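You operate a simulated robot arm through the tools that you are given. There is no shell and no other tool. Be economical: measure what you need, move in short steps, check, and stop when the job is done.

Carry out the task below with a simulated robot arm. There is one attempt and no reset: what you move stays moved.

TASK
Clear the count, then run the empty press 2 times at 400 N.
Fine: switch it on, clear with the tally button and push the slide in; leave the slide in.

It is judged by the outcome, as a careful person would: the job done as asked, and still so three seconds after it is handed in. It fails if anything else is knocked over, pushed out of place, dropped, spilled or broken.

THE ROBOT
A 6-joint arm with a two-finger parallel gripper, fixed in place. Base frame: the origin is at the foot of the arm, x ahead of it, y to its left, z up; the work surface is at about z = 0.806. Units: m, degrees, N and s.
With the tool pointing down near the work surface it reaches from about 0.24 to 0.64 m from the base axis. Its first joint turns from -66.0 to 66.0 degrees. Payload 2.7 kg.
The TCP is the grasp point between the finger pads, 0.023 m short of the fingertips. In the tool frame z runs along the fingers and y along their closing line. The gripper opens to 0.094 m. The fingers are 0.038 m wide and 0.01 m thick; the gripper's body (0.054 by 0.096 m) begins 0.039 m behind the TCP.
Orientation is told as [roll, pitch, yaw] about the base's x, y, z axes, in that order, counted from this pose: with the fingers straight down and closing along the base's y, the tool's x points along the base's -x, its y along +y and its z along -z.

THE INTERFACE
- The arm moves only by the tool send_rows. Its argument "series" is a list of rows, each a list of 3 entries, a list of its own where there are three numbers: the opening, from 0 (shut) to 1 (fully open), then the shift along the base's x, y, z in units of 40 mm (1.0 is 40 mm), then the turn, a rotation vector about the base's x, y, z in units of 4 degrees (1.0 is 4 degrees). In form: [[claw, [tx, ty, tz], [ax, ay, az]], ...]. A call has 1 to 10 rows; each row shifts and turns the commanded pose from where the row before left it. A call with a number of a shift or a turn outside -1 to 1 is refused whole. A row lasts 0.2 s, in which the tool goes at most 0.05 m and 8.6 degrees; a call with a longer step from one row to the next is refused whole, and so is a gripper value outside its range. Where a pose cannot be reached the arm comes as near as it can. A force on the tool above 70 N (or 10 N above the force at the start of the call, whichever is more), or a blocked arm, ends the call early, and 0.2 s more pass. Each finger travels about 0.045 m/s and halts on what it meets, pressing with about 29 N; the grip force reading is that of the motor and also rises with nothing between the fingers. The clock runs only during rows and for 0.2 s after the last one: add rows that do not move to give the fingers time. It gives the time, the measured TCP pose, the force on the tool (base axes), the opening and the grip force at its end, in the units of the frame above (readings bear some noise).
- Cameras (640 x 400 px; columns grow to the right, rows downward): "scene" is fixed at [0.0719, -0.443, 1.3792]; the picture's right is [0.76, -0.65, 0.00], its down [-0.49, -0.58, -0.65] and it looks along [0.42, 0.49, -0.76] (base axes); focal length 215 px, centre (320, 200). "wrist" rides on the gripper at [-0.039, 0, -0.044] in the tool frame; the picture's right is [0.00, -1.00, 0.00], its down [0.97, 0.00, -0.24] and it looks along [0.24, 0.00, 0.97] (tool axes); focal length 218 px, centre (320, 200). There is no depth. A picture from a camera that has moved, and an enlarged one, comes with that camera's place and axes in the base frame and with its lens.
- grab_frame(camera): a new picture of that camera. No time passes.
- zoom(camera, box): a new picture of the part [left, top, right, bottom] of that camera's present view, enlarged. No time passes.
- job_done(): hands the job in; it is judged then, once.

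Work in short steps. Places have to be worked out from the pictures, the camera data and where the tool is seen: move nearer, look again, correct. Check each grasp and each placing, and mend what went wrong. You have 120 turns and 84 pictures in all, those below and enlarged ones among them. Open the gripper and draw the arm clear of the work before you hand the job in, unless the task says otherwise; then end with one line.

The tools are called after "Emit:" as name(argument=value, ...) on one line, values as JSON. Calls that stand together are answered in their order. send_rows: Moves the arm, as the interface text tells. Its arguments: {"type":"object","properties":{"series":{"type":"array","items":{"type":"array"}}},"required":["series"]} The other tools are called the same way: grab_frame (camera) takes a picture; zoom (camera, box) takes an enlarged picture of a part of a camera's view; job_done () hands the job in.

At the start:

```text
time_s: 0.0
tcp_pos: [0.4561, -0.1032, 1.1556]
tcp_rot: [0.0, 0.0, 0.1]
contact_force: [0.1, 0.4, 0.4]
opening: 0.094
finger_force: 0.1
```

scene: 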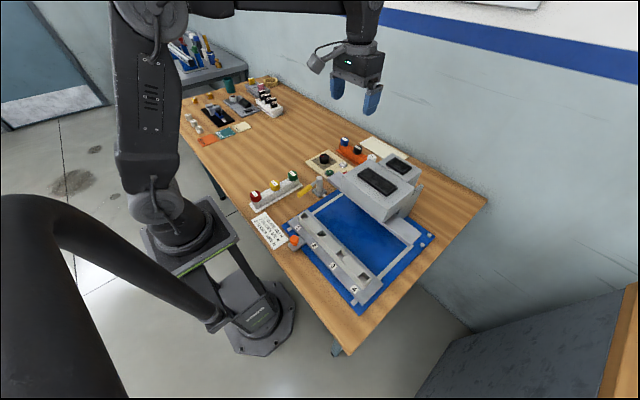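
wrist: 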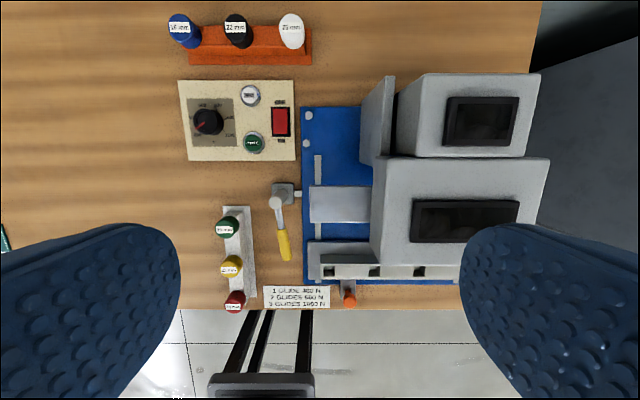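

I'll take closer looks at the machine and its panel to read labels before moving.

Emit:
zoom(camera="wrist", box=[170, 70, 310, 160])

Emit:
zoom(camera="wrist", box=[200, 170, 480, 320])

Emit:
zoom(camera="scene", box=[240, 130, 450, 320])

```text
4.44 times, centred on (240, 115) of wrist
camera zoom: at [0.4969, -0.1037, 1.2002], right [0.0, -1.0, 0.0], down [-0.97, 0.0, 0.24], along [-0.24, 0.0, -0.97], focal length 970 px, centre (676, 578)
```

zoom: 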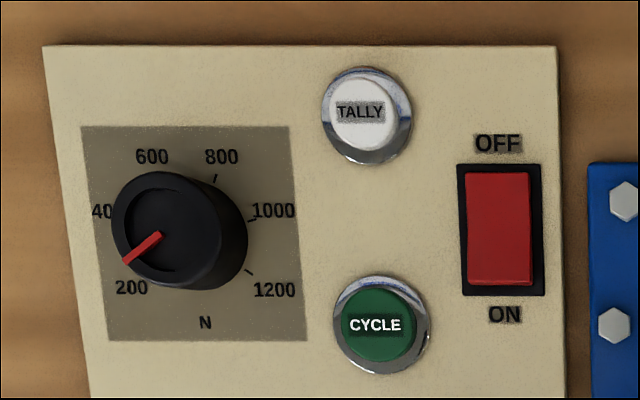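

```text
2.29 times, centred on (340, 245) of wrist
camera zoom: at [0.4969, -0.1037, 1.2002], right [0.0, -1.0, 0.0], down [-0.97, 0.0, 0.24], along [-0.24, 0.0, -0.97], focal length 499 px, centre (274, 97)
```

zoom: 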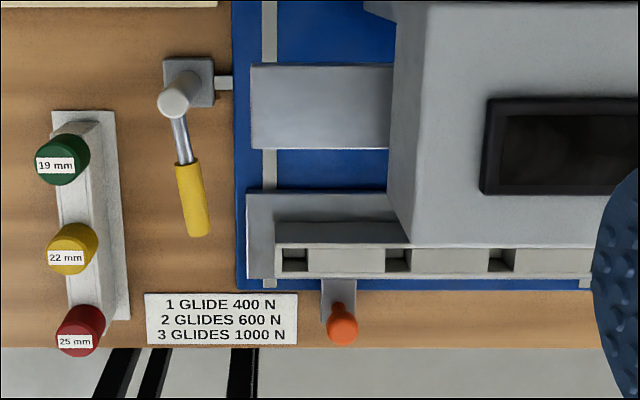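

```text
2.11 times, centred on (345, 225) of scene
camera zoom: at [0.0719, -0.443, 1.3792], right [0.76, -0.65, 0.0], down [-0.49, -0.58, -0.65], along [0.42, 0.49, -0.76], focal length 452 px, centre (267, 147)
```

zoom: 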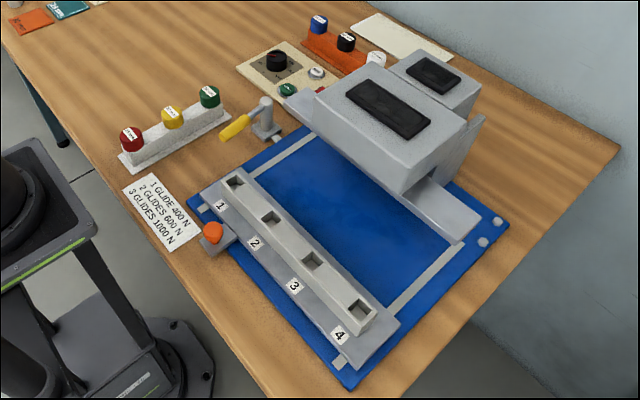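

The panel has the force dial (now at about 200), TALLY, CYCLE and an OFF/ON rocker near (0.53, -0.04). I'll move above the panel, closing the fingers on the way, and look again.

Emit:
send_rows(series=[[0.6, [0.47, 0.615, -0.75], [0, 0, 0]], [0.6, [0.47, 0.615, -0.75], [0, 0, 0]], [0.6, [0.47, 0.615, -0.75], [0, 0, 0]], [0.6, [0.47, 0.615, -0.75], [0, 0, 0]], [0.6, [0.47, 0.615, -0.75], [0, 0, 0]], [0.6, [0, 0, 0], [0, 0, 0]]])

Emit:
grab_frame(camera="wrist")

Emit:
grab_frame(camera="scene")

```text
time_s: 1.4
tcp_pos: [0.5501, 0.0201, 1.0049]
tcp_rot: [0.1, 0.0, 0.0]
contact_force: [1.4, 0.4, -0.3]
opening: 0.0563
finger_force: 0.1
```

```text
78 pictures are left
camera wrist: at [0.5904, 0.0193, 1.049], right [0.0, -1.0, 0.0], down [-0.97, 0.0, 0.24], along [-0.24, 0.0, -0.97], focal length 218 px, centre (320, 200)
```

wrist: 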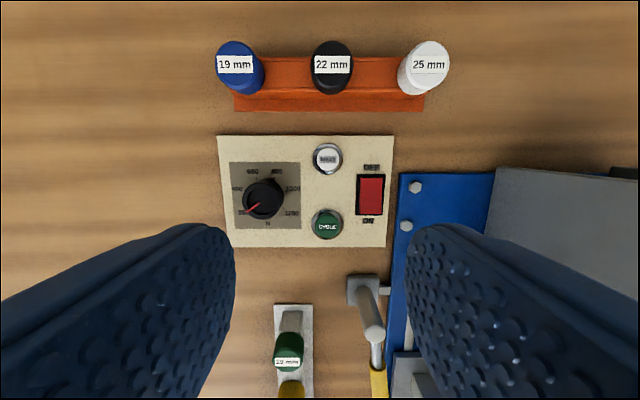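

```text
77 pictures are left
```

scene: 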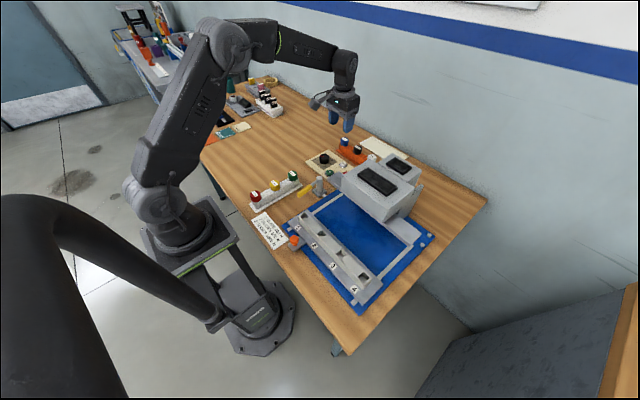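

Emit:
zoom(camera="wrist", box=[210, 130, 400, 250])

```text
3.33 times, centred on (305, 190) of wrist
camera zoom: at [0.5904, 0.0193, 1.049], right [0.0, -1.0, 0.0], down [-0.97, 0.0, 0.24], along [-0.24, 0.0, -0.97], focal length 728 px, centre (370, 233)
```

zoom: 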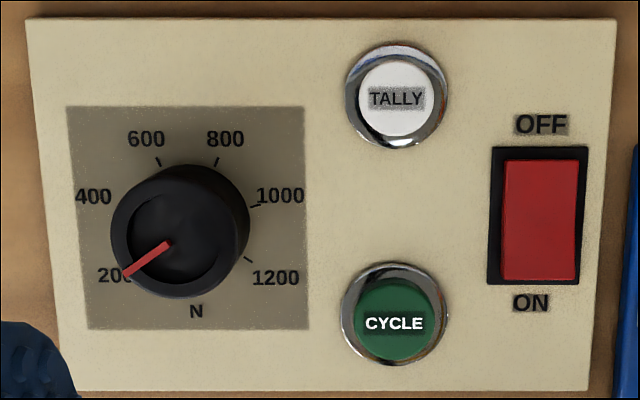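

Triangulating the two views: button tops are at about z 0.82; CYCLE (0.502, 0.011), TALLY (0.576, 0.011), knob (0.533, 0.081) and rocker centre (0.540, -0.033) with its ON half at about x 0.525. Fingers shut, I go above the ON half first.

Emit:
send_rows(series=[[0, [-0.244, -0.331, -0.8], [0, 0, 0]], [0, [-0.244, -0.331, -0.8], [0, 0, 0]], [0, [-0.244, -0.331, -0.8], [0, 0, 0]], [0, [-0.244, -0.331, -0.8], [0, 0, 0]], [0, [0, 0, 0], [0, 0, 0]]])

Emit:
grab_frame(camera="wrist")

Emit:
zoom(camera="scene", box=[280, 100, 440, 220])

```text
time_s: 2.6
tcp_pos: [0.5115, -0.0324, 0.8748]
tcp_rot: [0.0, -0.1, 0.1]
contact_force: [-0.8, 0.1, 0.0]
opening: 0.0
finger_force: 29.2
```

```text
75 pictures are left
camera wrist: at [0.5518, -0.032, 0.9194], right [0.0, -1.0, 0.0], down [-0.97, 0.0, 0.24], along [-0.24, 0.0, -0.97], focal length 218 px, centre (320, 200)
```

wrist: 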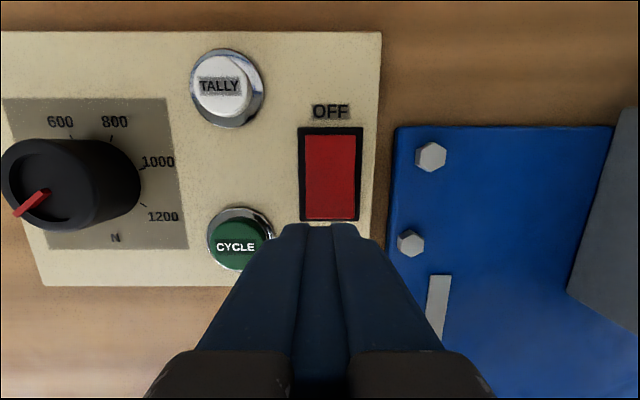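

```text
3.33 times, centred on (360, 160) of scene
camera zoom: at [0.0719, -0.443, 1.3792], right [0.76, -0.65, 0.0], down [-0.49, -0.58, -0.65], along [0.42, 0.49, -0.76], focal length 716 px, centre (187, 333)
```

zoom: 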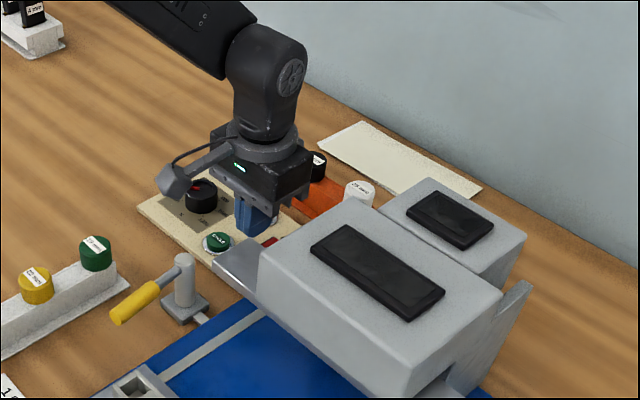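

The tip's front edge sits at x≈0.527 and the rocker's ON half spans 0.517–0.536, at y -0.036. I shift a few mm and lower in small steps.

Emit:
send_rows(series=[[0, [0.08, -0.1, -0.3], [0, 0, 0]], [0, [0, 0, -0.25], [0, 0, 0]], [0, [0, 0, -0.12], [0, 0, 0]], [0, [0, 0, 0], [0, 0, 0]]])

Emit:
grab_frame(camera="wrist")

```text
time_s: 3.6
tcp_pos: [0.5146, -0.0369, 0.8503]
tcp_rot: [0.0, -0.1, 0.1]
contact_force: [0.0, -0.2, 0.3]
opening: 0.0
finger_force: 28.9
```

```text
73 pictures are left
camera wrist: at [0.5549, -0.0372, 0.8945], right [0.0, -1.0, 0.0], down [-0.97, 0.0, 0.24], along [-0.24, 0.0, -0.97], focal length 218 px, centre (320, 200)
```

wrist: 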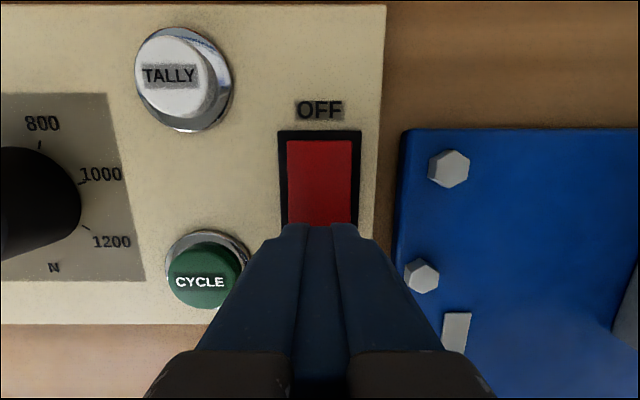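

No contact yet and the alignment is good (tip over the ON end); I keep lowering in 3 mm steps.

Emit:
send_rows(series=[[0, [0, 0, -0.08], [0, 0, 0]], [0, [0, 0, -0.08], [0, 0, 0]], [0, [0, 0, -0.08], [0, 0, 0]], [0, [0, 0, 0], [0, 0, 0]]])

Emit:
grab_frame(camera="wrist")

```text
time_s: 4.6
tcp_pos: [0.5142, -0.0364, 0.8408]
tcp_rot: [0.0, 0.0, 0.0]
contact_force: [-1.8, 0.6, 2.3]
opening: 0.0001
finger_force: 29.0
```

```text
72 pictures are left
camera wrist: at [0.5549, -0.037, 0.885], right [0.0, -1.0, 0.0], down [-0.97, 0.0, 0.24], along [-0.24, 0.0, -0.97], focal length 218 px, centre (320, 200)
```

wrist: 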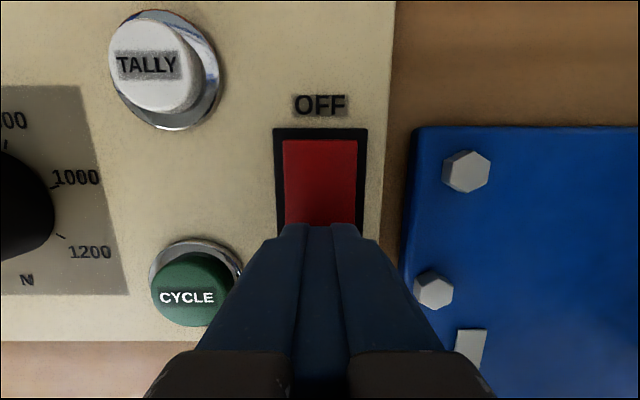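

Light contact has begun; I press further.

Emit:
send_rows(series=[[0, [0, 0, -0.08], [0, 0, 0]], [0, [0, 0, -0.08], [0, 0, 0]], [0, [0, 0, 0], [0, 0, 0]]])

Emit:
grab_frame(camera="wrist")

Emit:
zoom(camera="scene", box=[320, 140, 440, 220])

```text
time_s: 5.4
tcp_pos: [0.5149, -0.0368, 0.8393]
tcp_rot: [0.0, -0.3, 0.2]
contact_force: [-19.4, 3.8, 41.9]
opening: 0.0
finger_force: 28.9
```

```text
71 pictures are left
camera wrist: at [0.5557, -0.0371, 0.8833], right [0.0, -1.0, 0.0], down [-0.97, 0.0, 0.23], along [-0.23, 0.0, -0.97], focal length 218 px, centre (320, 200)
```

wrist: 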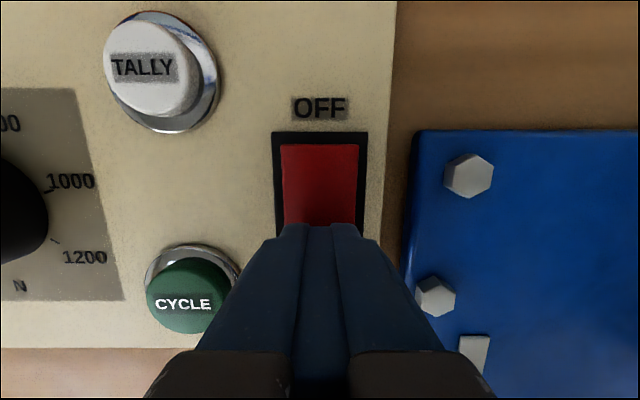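

```text
5.00 times, centred on (380, 180) of scene
camera zoom: at [0.0708, -0.4428, 1.3793], right [0.76, -0.65, 0.0], down [-0.49, -0.58, -0.65], along [0.42, 0.49, -0.76], focal length 1075 px, centre (20, 300)
```

zoom: 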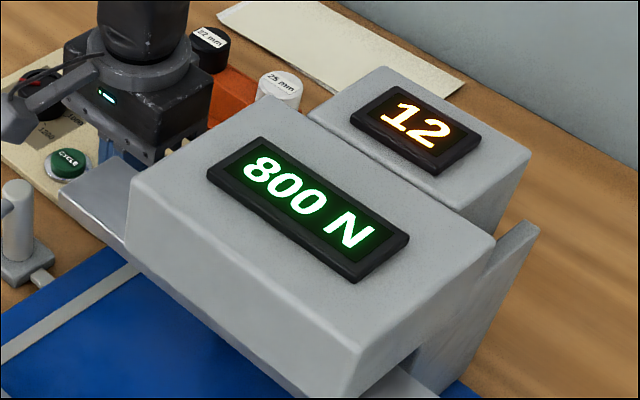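

Power is on: display shows 800 N and tally 12. I lift off and go to above TALLY at about (0.574, 0.011).

Emit:
send_rows(series=[[0, [0, 0, 0.8], [0, 0, 0]], [0, [0.5, 0.4, 0.2], [0, 0, 0]], [0, [0.5, 0.4, 0], [0, 0, 0]], [0, [0.45, 0.38, 0], [0, 0, 0]], [0, [0, 0, 0], [0, 0, 0]]])

Emit:
grab_frame(camera="wrist")

Emit:
zoom(camera="scene", box=[320, 140, 440, 220])

```text
time_s: 6.6
tcp_pos: [0.5733, 0.0117, 0.8732]
tcp_rot: [-0.1, 0.0, 0.1]
contact_force: [0.8, 0.0, -0.1]
opening: 0.0001
finger_force: 29.2
```

```text
69 pictures are left
camera wrist: at [0.6139, 0.0115, 0.9178], right [0.0, -1.0, 0.0], down [-0.97, 0.0, 0.24], along [-0.24, 0.0, -0.97], focal length 218 px, centre (320, 200)
```

wrist: 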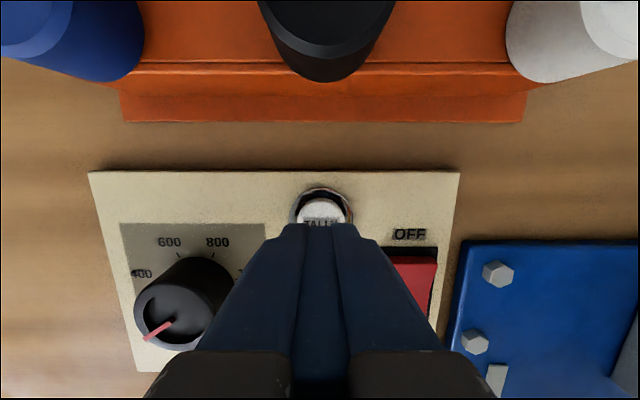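

```text
5.00 times, centred on (380, 180) of scene
camera zoom: at [0.072, -0.443, 1.3792], right [0.76, -0.65, 0.0], down [-0.49, -0.58, -0.65], along [0.42, 0.49, -0.76], focal length 1075 px, centre (20, 300)
```

zoom: 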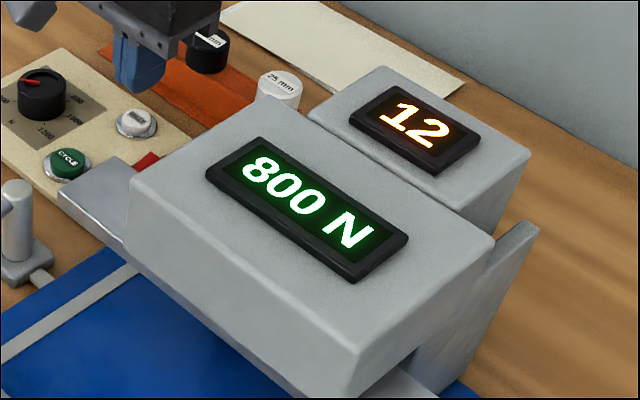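

Still on. TALLY is under the tip; I lower onto it stepwise.

Emit:
send_rows(series=[[0, [0, 0, -0.3], [0, 0, 0]], [0, [0, 0, -0.2], [0, 0, 0]], [0, [0, 0, -0.1], [0, 0, 0]], [0, [0, 0, -0.08], [0, 0, 0]], [0, [0, 0, 0], [0, 0, 0]]])

Emit:
zoom(camera="scene", box=[320, 140, 440, 220])

```text
time_s: 7.8
tcp_pos: [0.5725, 0.0084, 0.8493]
tcp_rot: [0.1, 0.0, 0.1]
contact_force: [-0.1, -0.6, 0.1]
opening: 0.0
finger_force: 28.9
```

```text
5.00 times, centred on (380, 180) of scene
camera zoom: at [0.0719, -0.443, 1.3792], right [0.76, -0.65, 0.0], down [-0.49, -0.58, -0.65], along [0.42, 0.49, -0.76], focal length 1075 px, centre (20, 300)
```

zoom: 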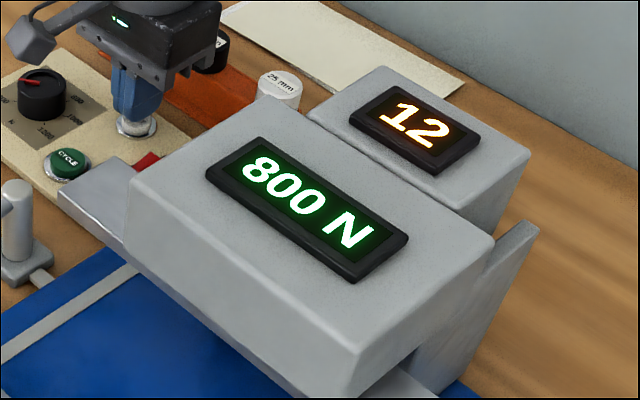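

Not yet in contact; continuing down.

Emit:
send_rows(series=[[0, [0, 0, -0.08], [0, 0, 0]], [0, [0, 0, -0.08], [0, 0, 0]], [0, [0, 0, -0.06], [0, 0, 0]], [0, [0, 0, 0], [0, 0, 0]]])

Emit:
zoom(camera="scene", box=[320, 140, 440, 220])

```text
time_s: 8.8
tcp_pos: [0.5729, 0.0098, 0.8387]
tcp_rot: [-0.1, -0.1, 0.1]
contact_force: [0.5, -0.4, 1.0]
opening: 0.0
finger_force: 28.9
```

```text
5.00 times, centred on (380, 180) of scene
camera zoom: at [0.0719, -0.443, 1.3792], right [0.76, -0.65, 0.0], down [-0.49, -0.58, -0.65], along [0.42, 0.49, -0.76], focal length 1075 px, centre (20, 300)
```

zoom: 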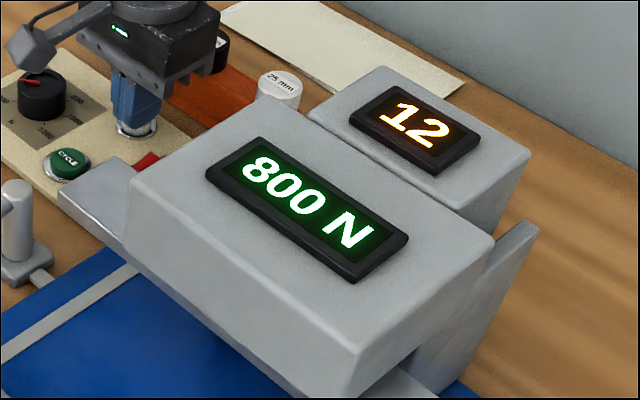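

Just touching (1 N); a bit deeper.

Emit:
send_rows(series=[[0, [0, 0, -0.06], [0, 0, 0]], [0, [0, 0, -0.06], [0, 0, 0]], [0, [0, 0, 0], [0, 0, 0]]])

Emit:
zoom(camera="scene", box=[320, 140, 440, 220])

```text
time_s: 9.6
tcp_pos: [0.5723, 0.0094, 0.8344]
tcp_rot: [0.0, -0.3, 0.1]
contact_force: [0.2, -1.4, 7.0]
opening: 0.0002
finger_force: 29.0
```

```text
5.00 times, centred on (380, 180) of scene
camera zoom: at [0.0718, -0.443, 1.3792], right [0.76, -0.65, 0.0], down [-0.49, -0.58, -0.65], along [0.42, 0.49, -0.76], focal length 1075 px, centre (20, 300)
```

zoom: 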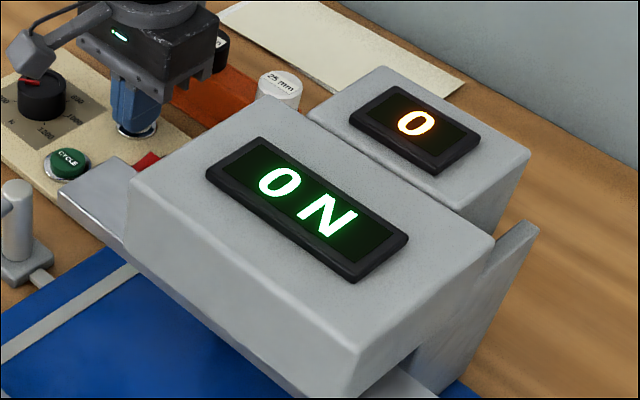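

Count cleared to 0. Now I lift and move over the knob with the fingers open to read the pointer from above.

Emit:
send_rows(series=[[0, [0, 0, 1], [0, 0, 0]], [0.6, [-0.33, 0.6, 0.5], [0, 0, 0]], [0.6, [-0.33, 0.6, 0.5], [0, 0, 0]], [0.6, [-0.33, 0.6, 0.5], [0, 0, 0]], [0.6, [0, 0, 0], [0, 0, 0]]])

Emit:
grab_frame(camera="wrist")

Emit:
zoom(camera="wrist", box=[240, 130, 400, 230])

```text
time_s: 10.8
tcp_pos: [0.5307, 0.0833, 0.9359]
tcp_rot: [-0.1, 0.0, 0.0]
contact_force: [0.0, 0.3, 0.2]
opening: 0.0564
finger_force: 0.1
```

```text
64 pictures are left
camera wrist: at [0.5724, 0.0832, 0.98], right [0.0, -1.0, 0.0], down [-0.97, 0.0, 0.24], along [-0.24, 0.0, -0.97], focal length 218 px, centre (320, 200)
```

wrist: 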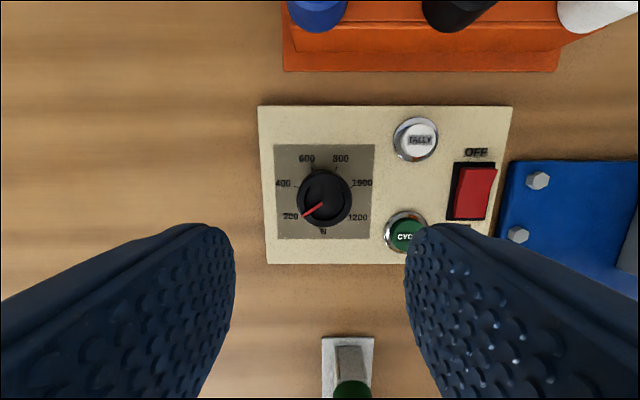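

```text
4.00 times, centred on (320, 180) of wrist
camera zoom: at [0.5724, 0.0832, 0.98], right [0.0, -1.0, 0.0], down [-0.97, 0.0, 0.24], along [-0.24, 0.0, -0.97], focal length 873 px, centre (320, 280)
```

zoom: 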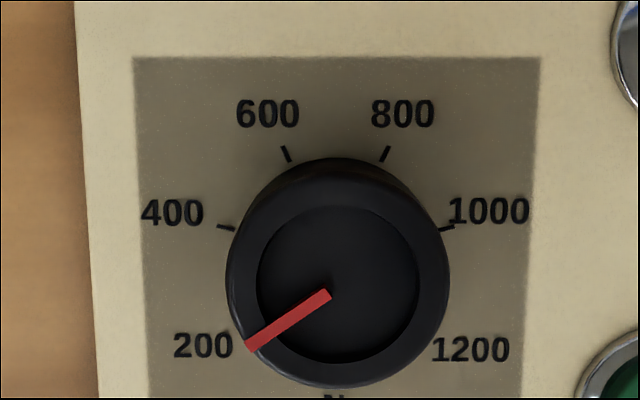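

From directly above, the pointer is on 200 (-125° from up) and 400 is at about -75°, so it needs about 50° clockwise. Knob centre is (0.5355, 0.080); I yaw +25° while descending to just above it.

Emit:
send_rows(series=[[0.6, [0.017, -0.01, -0.2], [0, 0, 0.893]], [0.6, [0.017, -0.01, -0.25], [0, 0, 0.893]], [0.6, [0.017, -0.01, -0.25], [0, 0, 0.893]], [0.6, [0.017, -0.01, -0.25], [0, 0, 0.893]], [0.6, [0.017, -0.01, -0.25], [0, 0, 0.893]], [0.6, [0.017, -0.01, -0.25], [0, 0, 0.893]], [0.6, [0.017, -0.01, -0.2], [0, 0, 0.893]], [0.6, [0, 0, 0], [0, 0, 0]]])

Emit:
grab_frame(camera="wrist")

```text
time_s: 12.6
tcp_pos: [0.537, 0.0789, 0.8694]
tcp_rot: [0.0, 0.0, 25.0]
contact_force: [-1.0, -0.9, -0.6]
opening: 0.0568
finger_force: 0.2
```

```text
62 pictures are left
camera wrist: at [0.5736, 0.0952, 0.9131], right [0.42, -0.91, 0.0], down [-0.88, -0.41, 0.24], along [-0.22, -0.1, -0.97], focal length 218 px, centre (320, 200)
```

wrist: 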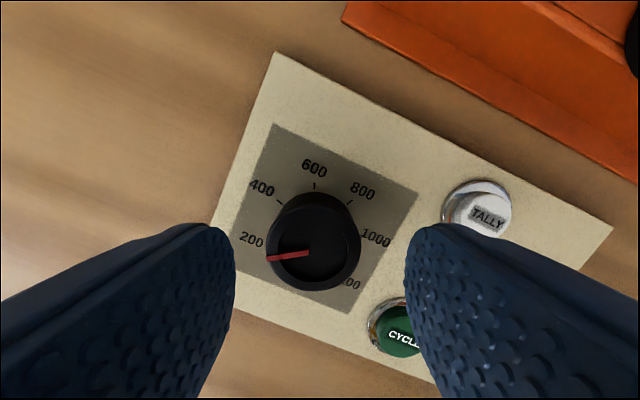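

The knob is well centred between the fingers. I go down around it and close.

Emit:
send_rows(series=[[0.6, [0, 0, -0.3], [0, 0, 0]], [0.6, [0, 0, -0.3], [0, 0, 0]], [0.6, [0, 0, -0.12], [0, 0, 0]], [0.35, [0, 0, 0], [0, 0, 0]], [0.3, [0, 0, 0], [0, 0, 0]], [0.3, [0, 0, 0], [0, 0, 0]]])

Emit:
grab_frame(camera="wrist")

```text
time_s: 14.0
tcp_pos: [0.5356, 0.08, 0.8406]
tcp_rot: [0.2, 0.0, 25.1]
contact_force: [-15.8, 27.3, 5.5]
opening: 0.0394
finger_force: 44.9
```

```text
61 pictures are left
camera wrist: at [0.5732, 0.0978, 0.8837], right [0.42, -0.91, 0.0], down [-0.88, -0.41, 0.24], along [-0.22, -0.1, -0.97], focal length 218 px, centre (320, 200)
```

wrist: 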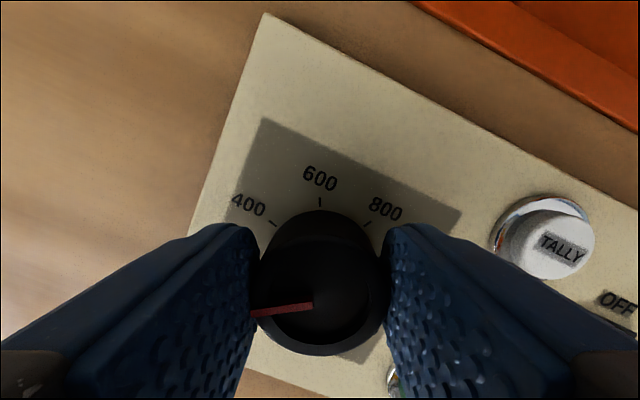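

Gripped, but off-centre by about a millimetre (sideways 30 N). I shift slightly that way to relax it, then turn 50° clockwise.

Emit:
send_rows(series=[[0.3, [-0.014, 0.03, 0], [0, 0, 0]], [0.3, [0, 0, 0], [0, 0, 0]]])

```text
time_s: 14.6
tcp_pos: [0.5368, 0.0816, 0.8397]
tcp_rot: [0.1, 0.0, 25.1]
contact_force: [-8.7, 23.3, -2.7]
opening: 0.0393
finger_force: 45.4
```

Emit:
send_rows(series=[[0.3, [-0.025, 0.06, 0], [0, 0, 0]], [0.3, [0, 0, 0], [0, 0, 0]]])

Emit:
grab_frame(camera="wrist")

```text
time_s: 15.2
tcp_pos: [0.5366, 0.0814, 0.8405]
tcp_rot: [0.0, 0.0, 25.0]
contact_force: [-3.3, 11.4, -7.0]
opening: 0.0389
finger_force: 45.1
```

```text
60 pictures are left
camera wrist: at [0.573, 0.0979, 0.8839], right [0.42, -0.91, 0.0], down [-0.88, -0.41, 0.24], along [-0.22, -0.1, -0.97], focal length 218 px, centre (320, 200)
```

wrist: 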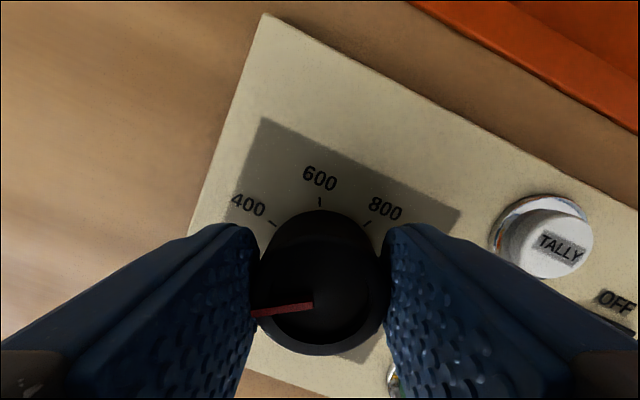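

Force has eased to 11 N. Now the first part of the turn: 24° clockwise.

Emit:
send_rows(series=[[0.3, [0, 0, 0], [0, 0, -1]], [0.3, [0, 0, 0], [0, 0, -1]], [0.3, [0, 0, 0], [0, 0, -1]], [0.3, [0, 0, 0], [0, 0, -1]], [0.3, [0, 0, 0], [0, 0, -1]], [0.3, [0, 0, 0], [0, 0, -1]], [0.3, [0, 0, 0], [0, 0, 0]]])

Emit:
grab_frame(camera="wrist")

```text
time_s: 16.8
tcp_pos: [0.5359, 0.0793, 0.8407]
tcp_rot: [0.0, 0.0, 0.9]
contact_force: [-6.7, -24.4, 4.9]
opening: 0.0391
finger_force: 44.8
```

```text
59 pictures are left
camera wrist: at [0.5771, 0.0808, 0.8838], right [0.02, -1.0, 0.0], down [-0.97, -0.01, 0.24], along [-0.24, -0.01, -0.97], focal length 218 px, centre (320, 200)
```

wrist: 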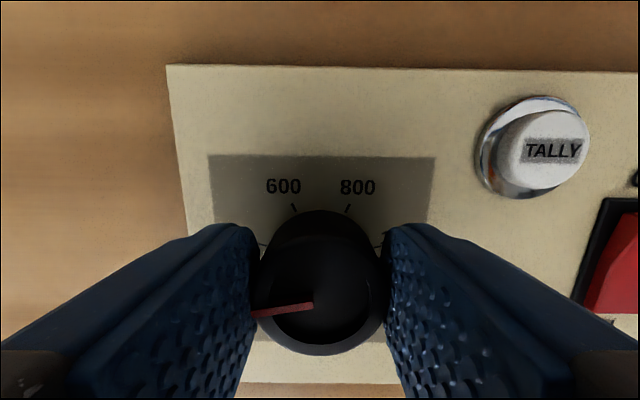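

The knob turns with the fingers. I ease the centring by 2 mm toward -y and turn the remaining 26°.

Emit:
send_rows(series=[[0.3, [0, -0.06, 0], [0, 0, -1]], [0.3, [0, 0, 0], [0, 0, -1]], [0.3, [0, 0, 0], [0, 0, -1]], [0.3, [0, 0, 0], [0, 0, -1]], [0.3, [0, 0, 0], [0, 0, -1]], [0.3, [0, 0, 0], [0, 0, -1]], [0.3, [0, 0, 0], [0, 0, -0.5]], [0.3, [0, 0, 0], [0, 0, 0]]])

Emit:
grab_frame(camera="wrist")

```text
time_s: 18.6
tcp_pos: [0.5344, 0.0779, 0.8402]
tcp_rot: [-0.1, 0.0, -24.9]
contact_force: [-3.0, -21.7, -2.1]
opening: 0.0389
finger_force: 44.9
```

```text
58 pictures are left
camera wrist: at [0.5731, 0.0622, 0.8839], right [-0.42, -0.91, 0.0], down [-0.88, 0.41, 0.24], along [-0.22, 0.1, -0.97], focal length 218 px, centre (320, 200)
```

wrist: 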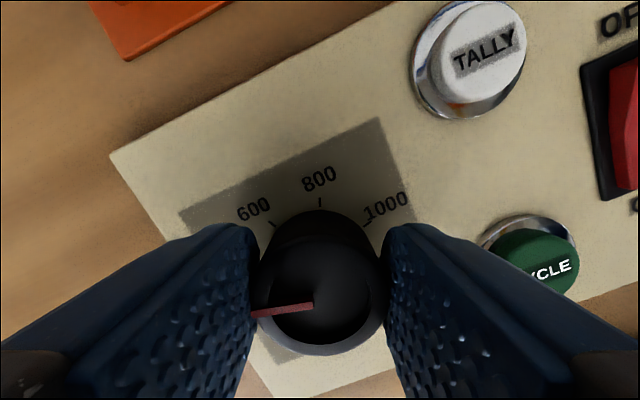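

Turned 50°. I open gently, rise straight and look from above with yaw turned back.

Emit:
send_rows(series=[[0.6, [0, 0, 0], [0, 0, 0]], [0.6, [0, 0, 0], [0, 0, 0]], [0.6, [0, 0, 0.4], [0, 0, 0]], [0.6, [0, 0, 0.4], [0, 0, 0.8]], [0.6, [0, 0, 0.4], [0, 0, 0.9]], [0.6, [0, 0.01, 0.4], [0, 0, 0.9]], [0.6, [0, 0.01, 0.4], [0, 0, 0.9]], [0.6, [0, 0.01, 0.3], [0, 0, 0.9]], [0.6, [0, 0.01, 0.1], [0, 0, 0.95]], [0.6, [0, 0, 0], [0, 0, 0.875]]])

Emit:
zoom(camera="wrist", box=[240, 130, 400, 230])

```text
time_s: 20.8
tcp_pos: [0.5353, 0.0805, 0.9348]
tcp_rot: [0.0, -0.1, 0.0]
contact_force: [-0.7, 0.0, -0.6]
opening: 0.0564
finger_force: 0.1
```

```text
4.00 times, centred on (320, 180) of wrist
camera zoom: at [0.5763, 0.0806, 0.979], right [0.0, -1.0, 0.0], down [-0.97, 0.0, 0.24], along [-0.24, 0.0, -0.97], focal length 873 px, centre (320, 280)
```

zoom: 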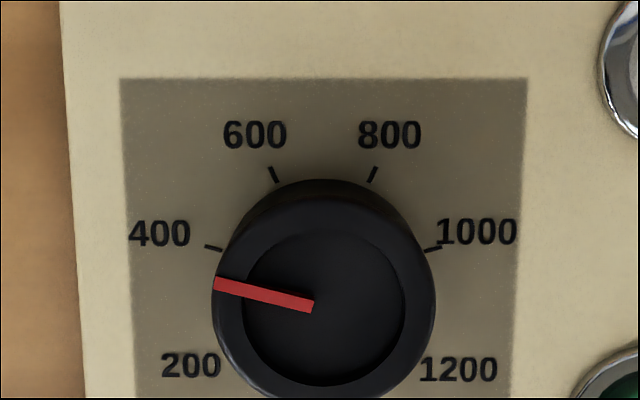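

The pointer is on the 400 mark to within a degree or so; the first cycle's reading will confirm. Now I travel high to above the slide's orange handle, about (0.216, -0.161).

Emit:
send_rows(series=[[0.6, [0, 0, 1], [0, 0, 0]], [0.6, [-0.764, -0.667, 0.5], [0, 0, 0]], [0.6, [-0.764, -0.667, 0], [0, 0, 0]], [0.6, [-0.764, -0.667, 0], [0, 0, 0]], [0.6, [-0.764, -0.667, 0], [0, 0, 0]], [0.6, [-0.764, -0.667, 0], [0, 0, 0]], [0.6, [-0.764, -0.667, 0], [0, 0, 0]], [0.6, [-0.764, -0.667, 0], [0, 0, 0]], [0.6, [-0.764, -0.667, 0], [0, 0, 0]], [0.6, [-0.764, -0.667, 0], [0, 0, 0]]])

Emit:
grab_frame(camera="wrist")

Emit:
grab_frame(camera="scene")

```text
time_s: 23.0
tcp_pos: [0.2595, -0.1582, 0.9951]
tcp_rot: [0.0, -0.1, -0.1]
contact_force: [0.3, -0.1, -0.4]
opening: 0.0565
finger_force: 0.1
```

```text
56 pictures are left
camera wrist: at [0.3, -0.1586, 1.0391], right [0.0, -1.0, 0.0], down [-0.97, 0.0, 0.24], along [-0.24, 0.0, -0.97], focal length 218 px, centre (320, 200)
```

wrist: 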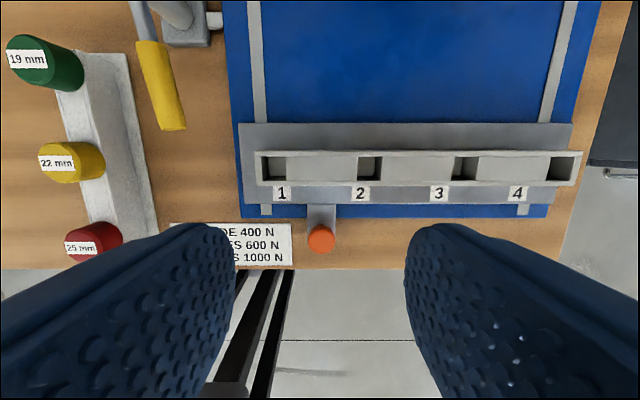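

```text
55 pictures are left
```

scene: 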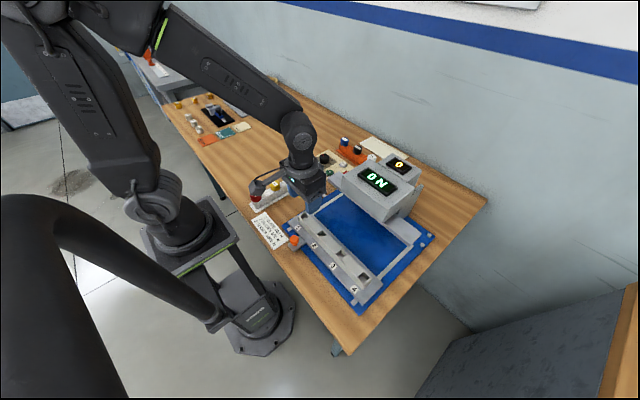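

The ball handle is at about (0.214, -0.160, 0.844), 28 mm in front of the slide's lip. I descend with fingers straddling it, stopping a little above first.

Emit:
send_rows(series=[[0.6, [-0.55, -0.02, -0.5], [0, 0, 0]], [0.6, [-0.55, -0.02, -0.7], [0, 0, 0]], [0.6, [0, 0, -0.9], [0, 0, 0]], [0.6, [0, 0, -0.5], [0, 0, 0]], [0.6, [0, 0, 0], [0, 0, 0]]])

Emit:
grab_frame(camera="wrist")

Emit:
zoom(camera="scene", box=[230, 180, 390, 280])

```text
time_s: 24.2
tcp_pos: [0.2168, -0.1606, 0.8927]
tcp_rot: [-0.1, 0.0, 0.0]
contact_force: [0.3, 1.5, -0.6]
opening: 0.0565
finger_force: 0.2
```

```text
54 pictures are left
camera wrist: at [0.2562, -0.1604, 0.9359], right [0.0, -1.0, 0.0], down [-0.97, 0.0, 0.24], along [-0.24, 0.0, -0.97], focal length 218 px, centre (320, 200)
```

wrist: 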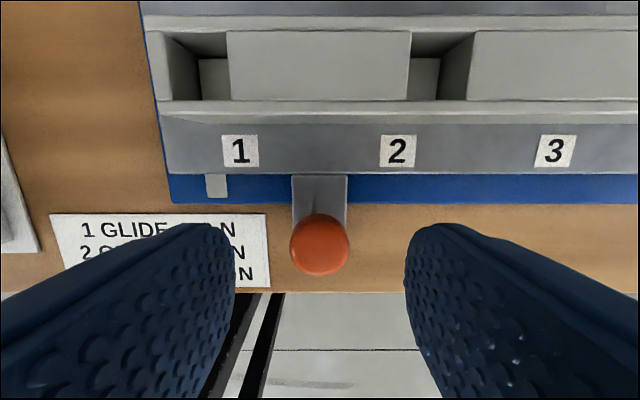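

```text
4.00 times, centred on (310, 230) of scene
camera zoom: at [0.0719, -0.443, 1.3792], right [0.76, -0.65, 0.0], down [-0.49, -0.58, -0.65], along [0.42, 0.49, -0.76], focal length 860 px, centre (360, 80)
```

zoom: 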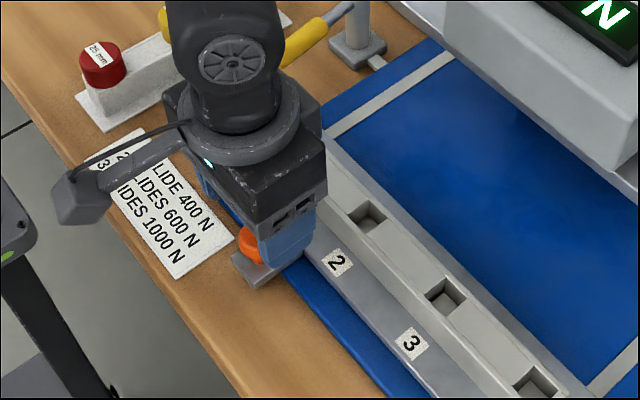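

Aligned with the ball. Lower to TCP 0.857 and close.

Emit:
send_rows(series=[[0.6, [-0.04, 0, -0.45], [0, 0, 0]], [0.6, [0, 0, -0.4], [0, 0, 0]], [0.3, [0, 0, 0], [0, 0, 0]], [0.15, [0, 0, 0], [0, 0, 0]], [0.15, [0, 0, 0], [0, 0, 0]], [0.15, [0, 0, 0], [0, 0, 0]]])

Emit:
grab_frame(camera="wrist")

```text
time_s: 25.6
tcp_pos: [0.2147, -0.1593, 0.8578]
tcp_rot: [-0.1, -0.1, -0.2]
contact_force: [-1.8, -19.2, -13.7]
opening: 0.0254
finger_force: 45.0
```

```text
52 pictures are left
camera wrist: at [0.2558, -0.16, 0.9018], right [0.0, -1.0, 0.0], down [-0.97, 0.0, 0.24], along [-0.24, 0.0, -0.97], focal length 218 px, centre (320, 200)
```

wrist: 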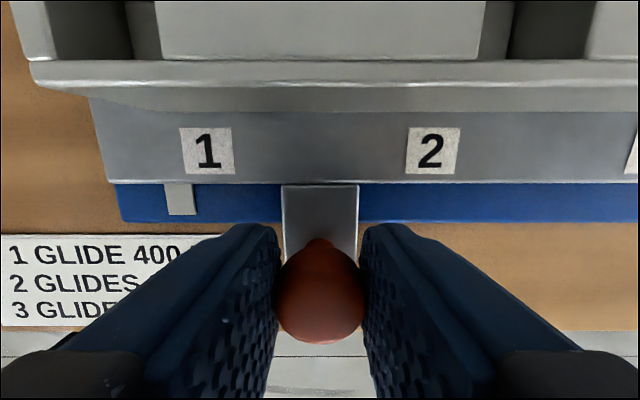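

Gripped (25 mm). I push +x gently, 40 mm first.

Emit:
send_rows(series=[[0.15, [0, -0.04, 0], [0, 0, 0]], [0.15, [0.25, 0, 0], [0, 0, 0]], [0.15, [0.25, 0, 0], [0, 0, 0]], [0.15, [0.25, 0, 0], [0, 0, 0]], [0.15, [0.25, 0, 0], [0, 0, 0]], [0.15, [0, 0, 0], [0, 0, 0]]])

Emit:
grab_frame(camera="scene")

```text
time_s: 27.0
tcp_pos: [0.2537, -0.1601, 0.8578]
tcp_rot: [0.1, 0.3, -0.1]
contact_force: [1.1, 34.6, -15.0]
opening: 0.0253
finger_force: 45.0
```

```text
51 pictures are left
```

scene: 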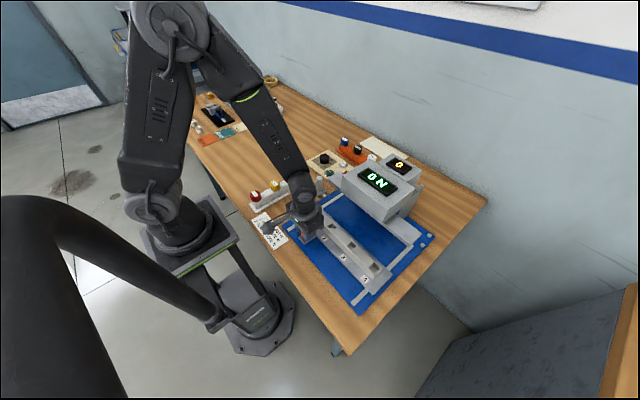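

The slide moves freely. Continue pushing, with a small y relief.

Emit:
send_rows(series=[[0.15, [0.3, 0.05, 0], [0, 0, 0]], [0.15, [0.3, 0, 0], [0, 0, 0]], [0.15, [0.3, 0, 0], [0, 0, 0]], [0.15, [0.3, 0, 0], [0, 0, 0]], [0.15, [0.3, 0, 0], [0, 0, 0]], [0.15, [0, 0, 0], [0, 0, 0]]])

Emit:
grab_frame(camera="scene")

Emit:
grab_frame(camera="wrist")

```text
time_s: 28.4
tcp_pos: [0.3149, -0.1599, 0.8574]
tcp_rot: [0.0, -0.1, -0.1]
contact_force: [-0.1, 0.6, -16.0]
opening: 0.0254
finger_force: 44.9
```

```text
50 pictures are left
```

scene: 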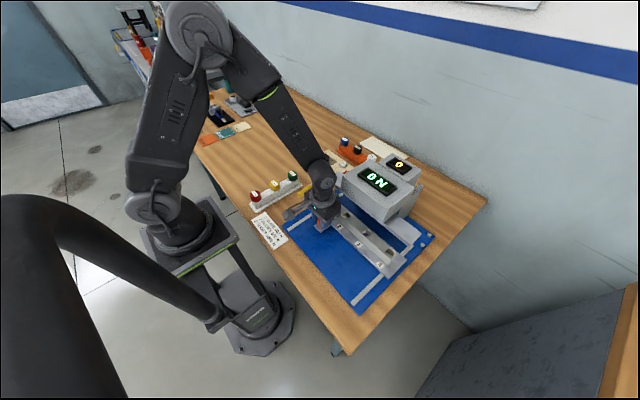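

```text
49 pictures are left
camera wrist: at [0.3561, -0.16, 0.902], right [0.0, -1.0, 0.0], down [-0.97, 0.0, 0.24], along [-0.24, 0.0, -0.97], focal length 218 px, centre (320, 200)
```

wrist: 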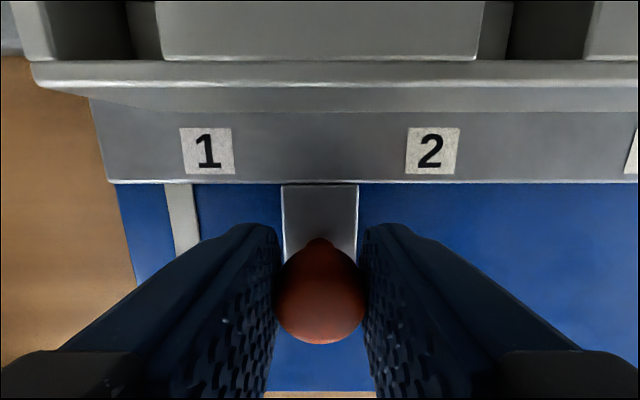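

The head's front appears to be around x≈0.38, so the wrist camera may be close to it. I check the gap before going further.

Emit:
zoom(camera="scene", box=[270, 140, 430, 290])

Emit:
zoom(camera="scene", box=[290, 160, 370, 240])

```text
2.67 times, centred on (350, 215) of scene
camera zoom: at [0.0721, -0.443, 1.3792], right [0.76, -0.65, 0.0], down [-0.49, -0.58, -0.65], along [0.42, 0.49, -0.76], focal length 573 px, centre (240, 160)
```

zoom: 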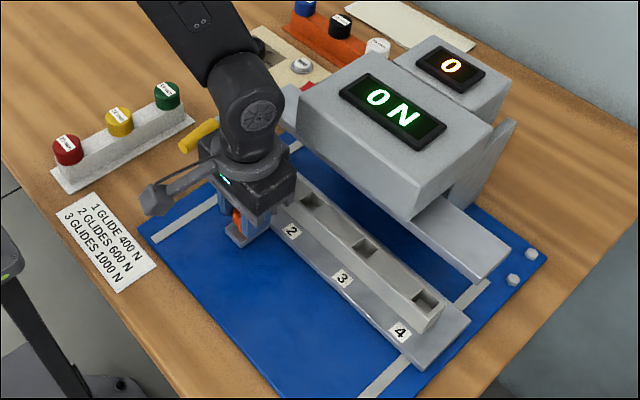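

```text
5.00 times, centred on (330, 200) of scene
camera zoom: at [0.0721, -0.443, 1.3792], right [0.76, -0.65, 0.0], down [-0.49, -0.58, -0.65], along [0.42, 0.49, -0.76], focal length 1075 px, centre (270, 200)
```

zoom: 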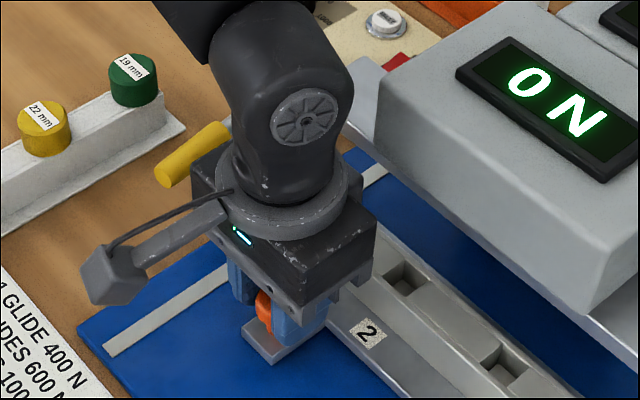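

The slide has gone 100 mm; to keep the gripper body clear of the head I'll let go, and push the ball from behind with closed fingertips instead.

Emit:
send_rows(series=[[0.5, [0, 0, 0], [0, 0, 0]], [0.5, [0, 0, 0], [0, 0, 0]], [0.5, [-0.05, 0, 0.6], [0, 0, 0]], [0.3, [-0.4, 0, 0.4], [0, 0, 0]], [0, [-0.7, 0, 0], [0, 0, 0]], [0, [0, 0, 0], [0, 0, 0]], [0, [0, 0, -0.6], [0, 0, 0]], [0, [0, 0, -0.4], [0, 0, 0]], [0, [0, 0, 0], [0, 0, 0]]])

Emit:
grab_frame(camera="wrist")

Emit:
zoom(camera="scene", box=[270, 140, 430, 290])

```text
time_s: 30.4
tcp_pos: [0.2695, -0.1601, 0.8582]
tcp_rot: [0.1, 0.0, 0.0]
contact_force: [0.8, -0.7, -1.5]
opening: 0.0001
finger_force: 29.3
```

```text
46 pictures are left
camera wrist: at [0.3095, -0.1606, 0.9018], right [0.0, -1.0, 0.0], down [-0.97, 0.0, 0.24], along [-0.24, 0.0, -0.97], focal length 218 px, centre (320, 200)
```

wrist: 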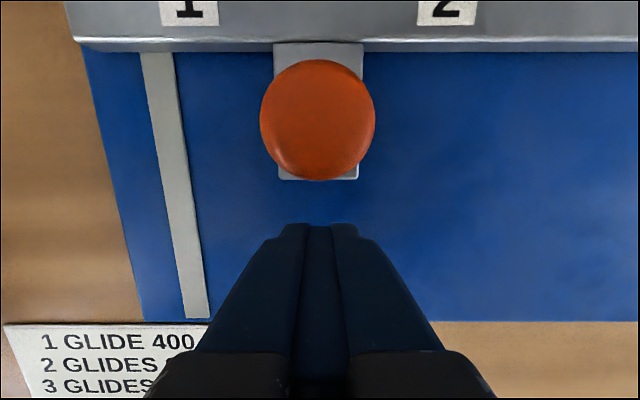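

```text
2.67 times, centred on (350, 215) of scene
camera zoom: at [0.0719, -0.443, 1.3792], right [0.76, -0.65, 0.0], down [-0.49, -0.58, -0.65], along [0.42, 0.49, -0.76], focal length 573 px, centre (240, 160)
```

zoom: 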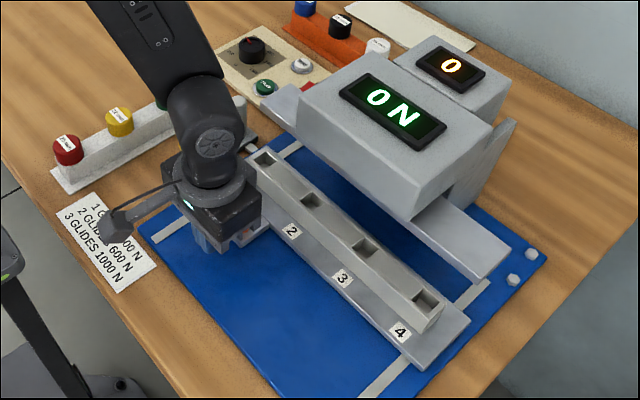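

The ball is clear ahead of the closed tips. Pushing forward 50 mm.

Emit:
send_rows(series=[[0, [0.25, 0, 0], [0, 0, 0]], [0, [0.25, 0, 0], [0, 0, 0]], [0, [0.25, 0, 0], [0, 0, 0]], [0, [0.25, 0, 0], [0, 0, 0]], [0, [0.25, 0, 0], [0, 0, 0]], [0, [0, 0, 0], [0, 0, 0]]])

Emit:
grab_frame(camera="wrist")

Emit:
zoom(camera="scene", box=[270, 140, 430, 290])

```text
time_s: 31.8
tcp_pos: [0.3195, -0.1599, 0.8589]
tcp_rot: [0.1, -0.1, 0.0]
contact_force: [0.5, 0.3, 0.3]
opening: 0.0
finger_force: 28.6
```

```text
44 pictures are left
camera wrist: at [0.3599, -0.1597, 0.9025], right [0.0, -1.0, 0.0], down [-0.97, 0.0, 0.24], along [-0.24, 0.0, -0.97], focal length 218 px, centre (320, 200)
```

wrist: 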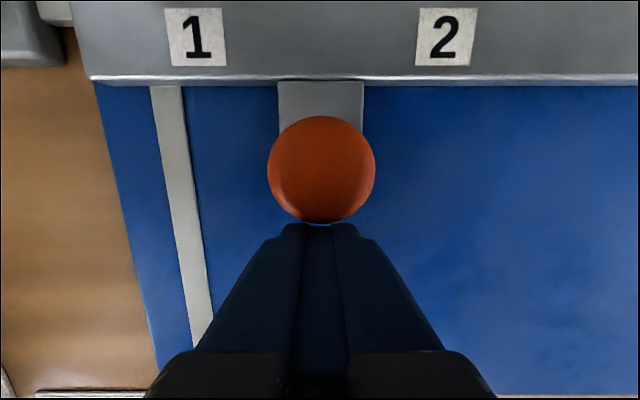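

```text
2.67 times, centred on (350, 215) of scene
camera zoom: at [0.072, -0.443, 1.3792], right [0.76, -0.65, 0.0], down [-0.49, -0.58, -0.65], along [0.42, 0.49, -0.76], focal length 573 px, centre (240, 160)
```

zoom: 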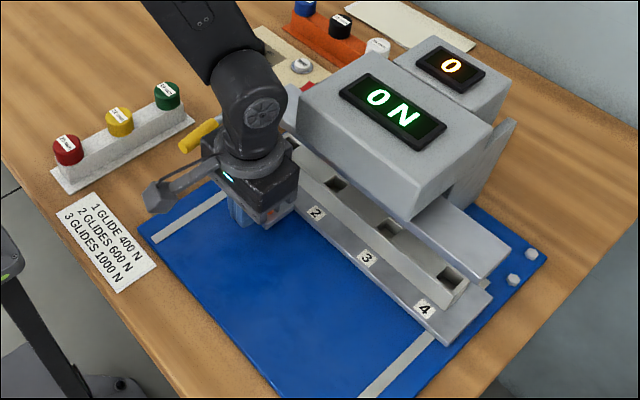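

The slide moved another ~30 mm and the row of nests nears the ram bar. I push on slowly, watching force.

Emit:
send_rows(series=[[0, [0.15, 0, 0], [0, 0, 0]], [0, [0.15, 0, 0], [0, 0, 0]], [0, [0.15, 0, 0], [0, 0, 0]], [0, [0.15, 0, 0], [0, 0, 0]], [0, [0, 0, 0], [0, 0, 0]]])

Emit:
grab_frame(camera="wrist")

Emit:
zoom(camera="scene", box=[270, 140, 430, 290])

```text
time_s: 32.6
tcp_pos: [0.3202, -0.1583, 0.8547]
tcp_rot: [0.8, 2.5, -0.5]
contact_force: [-8.0, -1.3, 2.6]
opening: 0.0001
finger_force: 29.0
stopped in row 3: the force on the tool passed its limit (the readings are from after the stop); the commanded pose is now the measured one
```

```text
42 pictures are left
camera wrist: at [0.3631, -0.1592, 0.8964], right [-0.01, -1.0, -0.01], down [-0.96, 0.01, 0.28], along [-0.28, 0.02, -0.96], focal length 218 px, centre (320, 200)
```

wrist: 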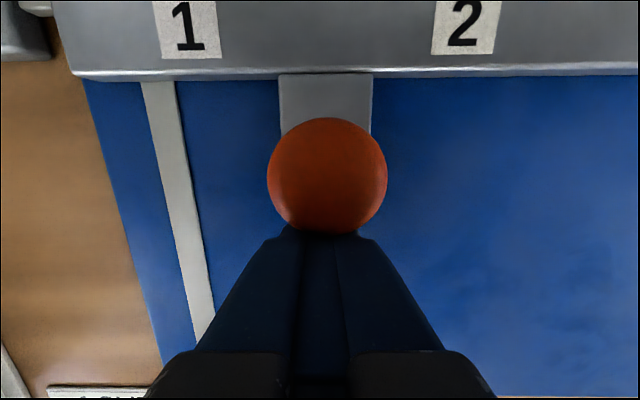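

```text
2.67 times, centred on (350, 215) of scene
camera zoom: at [0.0718, -0.443, 1.3792], right [0.76, -0.65, 0.0], down [-0.49, -0.58, -0.65], along [0.42, 0.49, -0.76], focal length 573 px, centre (240, 160)
```

zoom: 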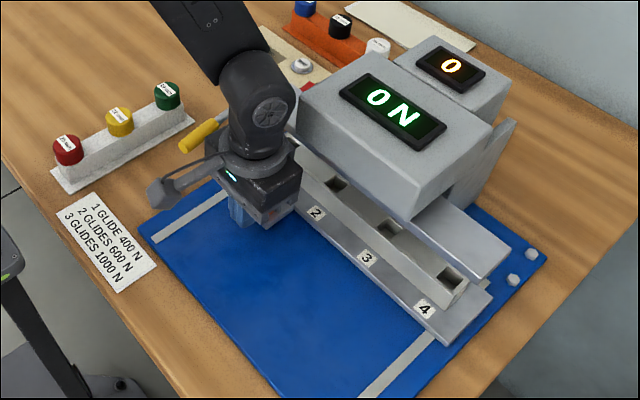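

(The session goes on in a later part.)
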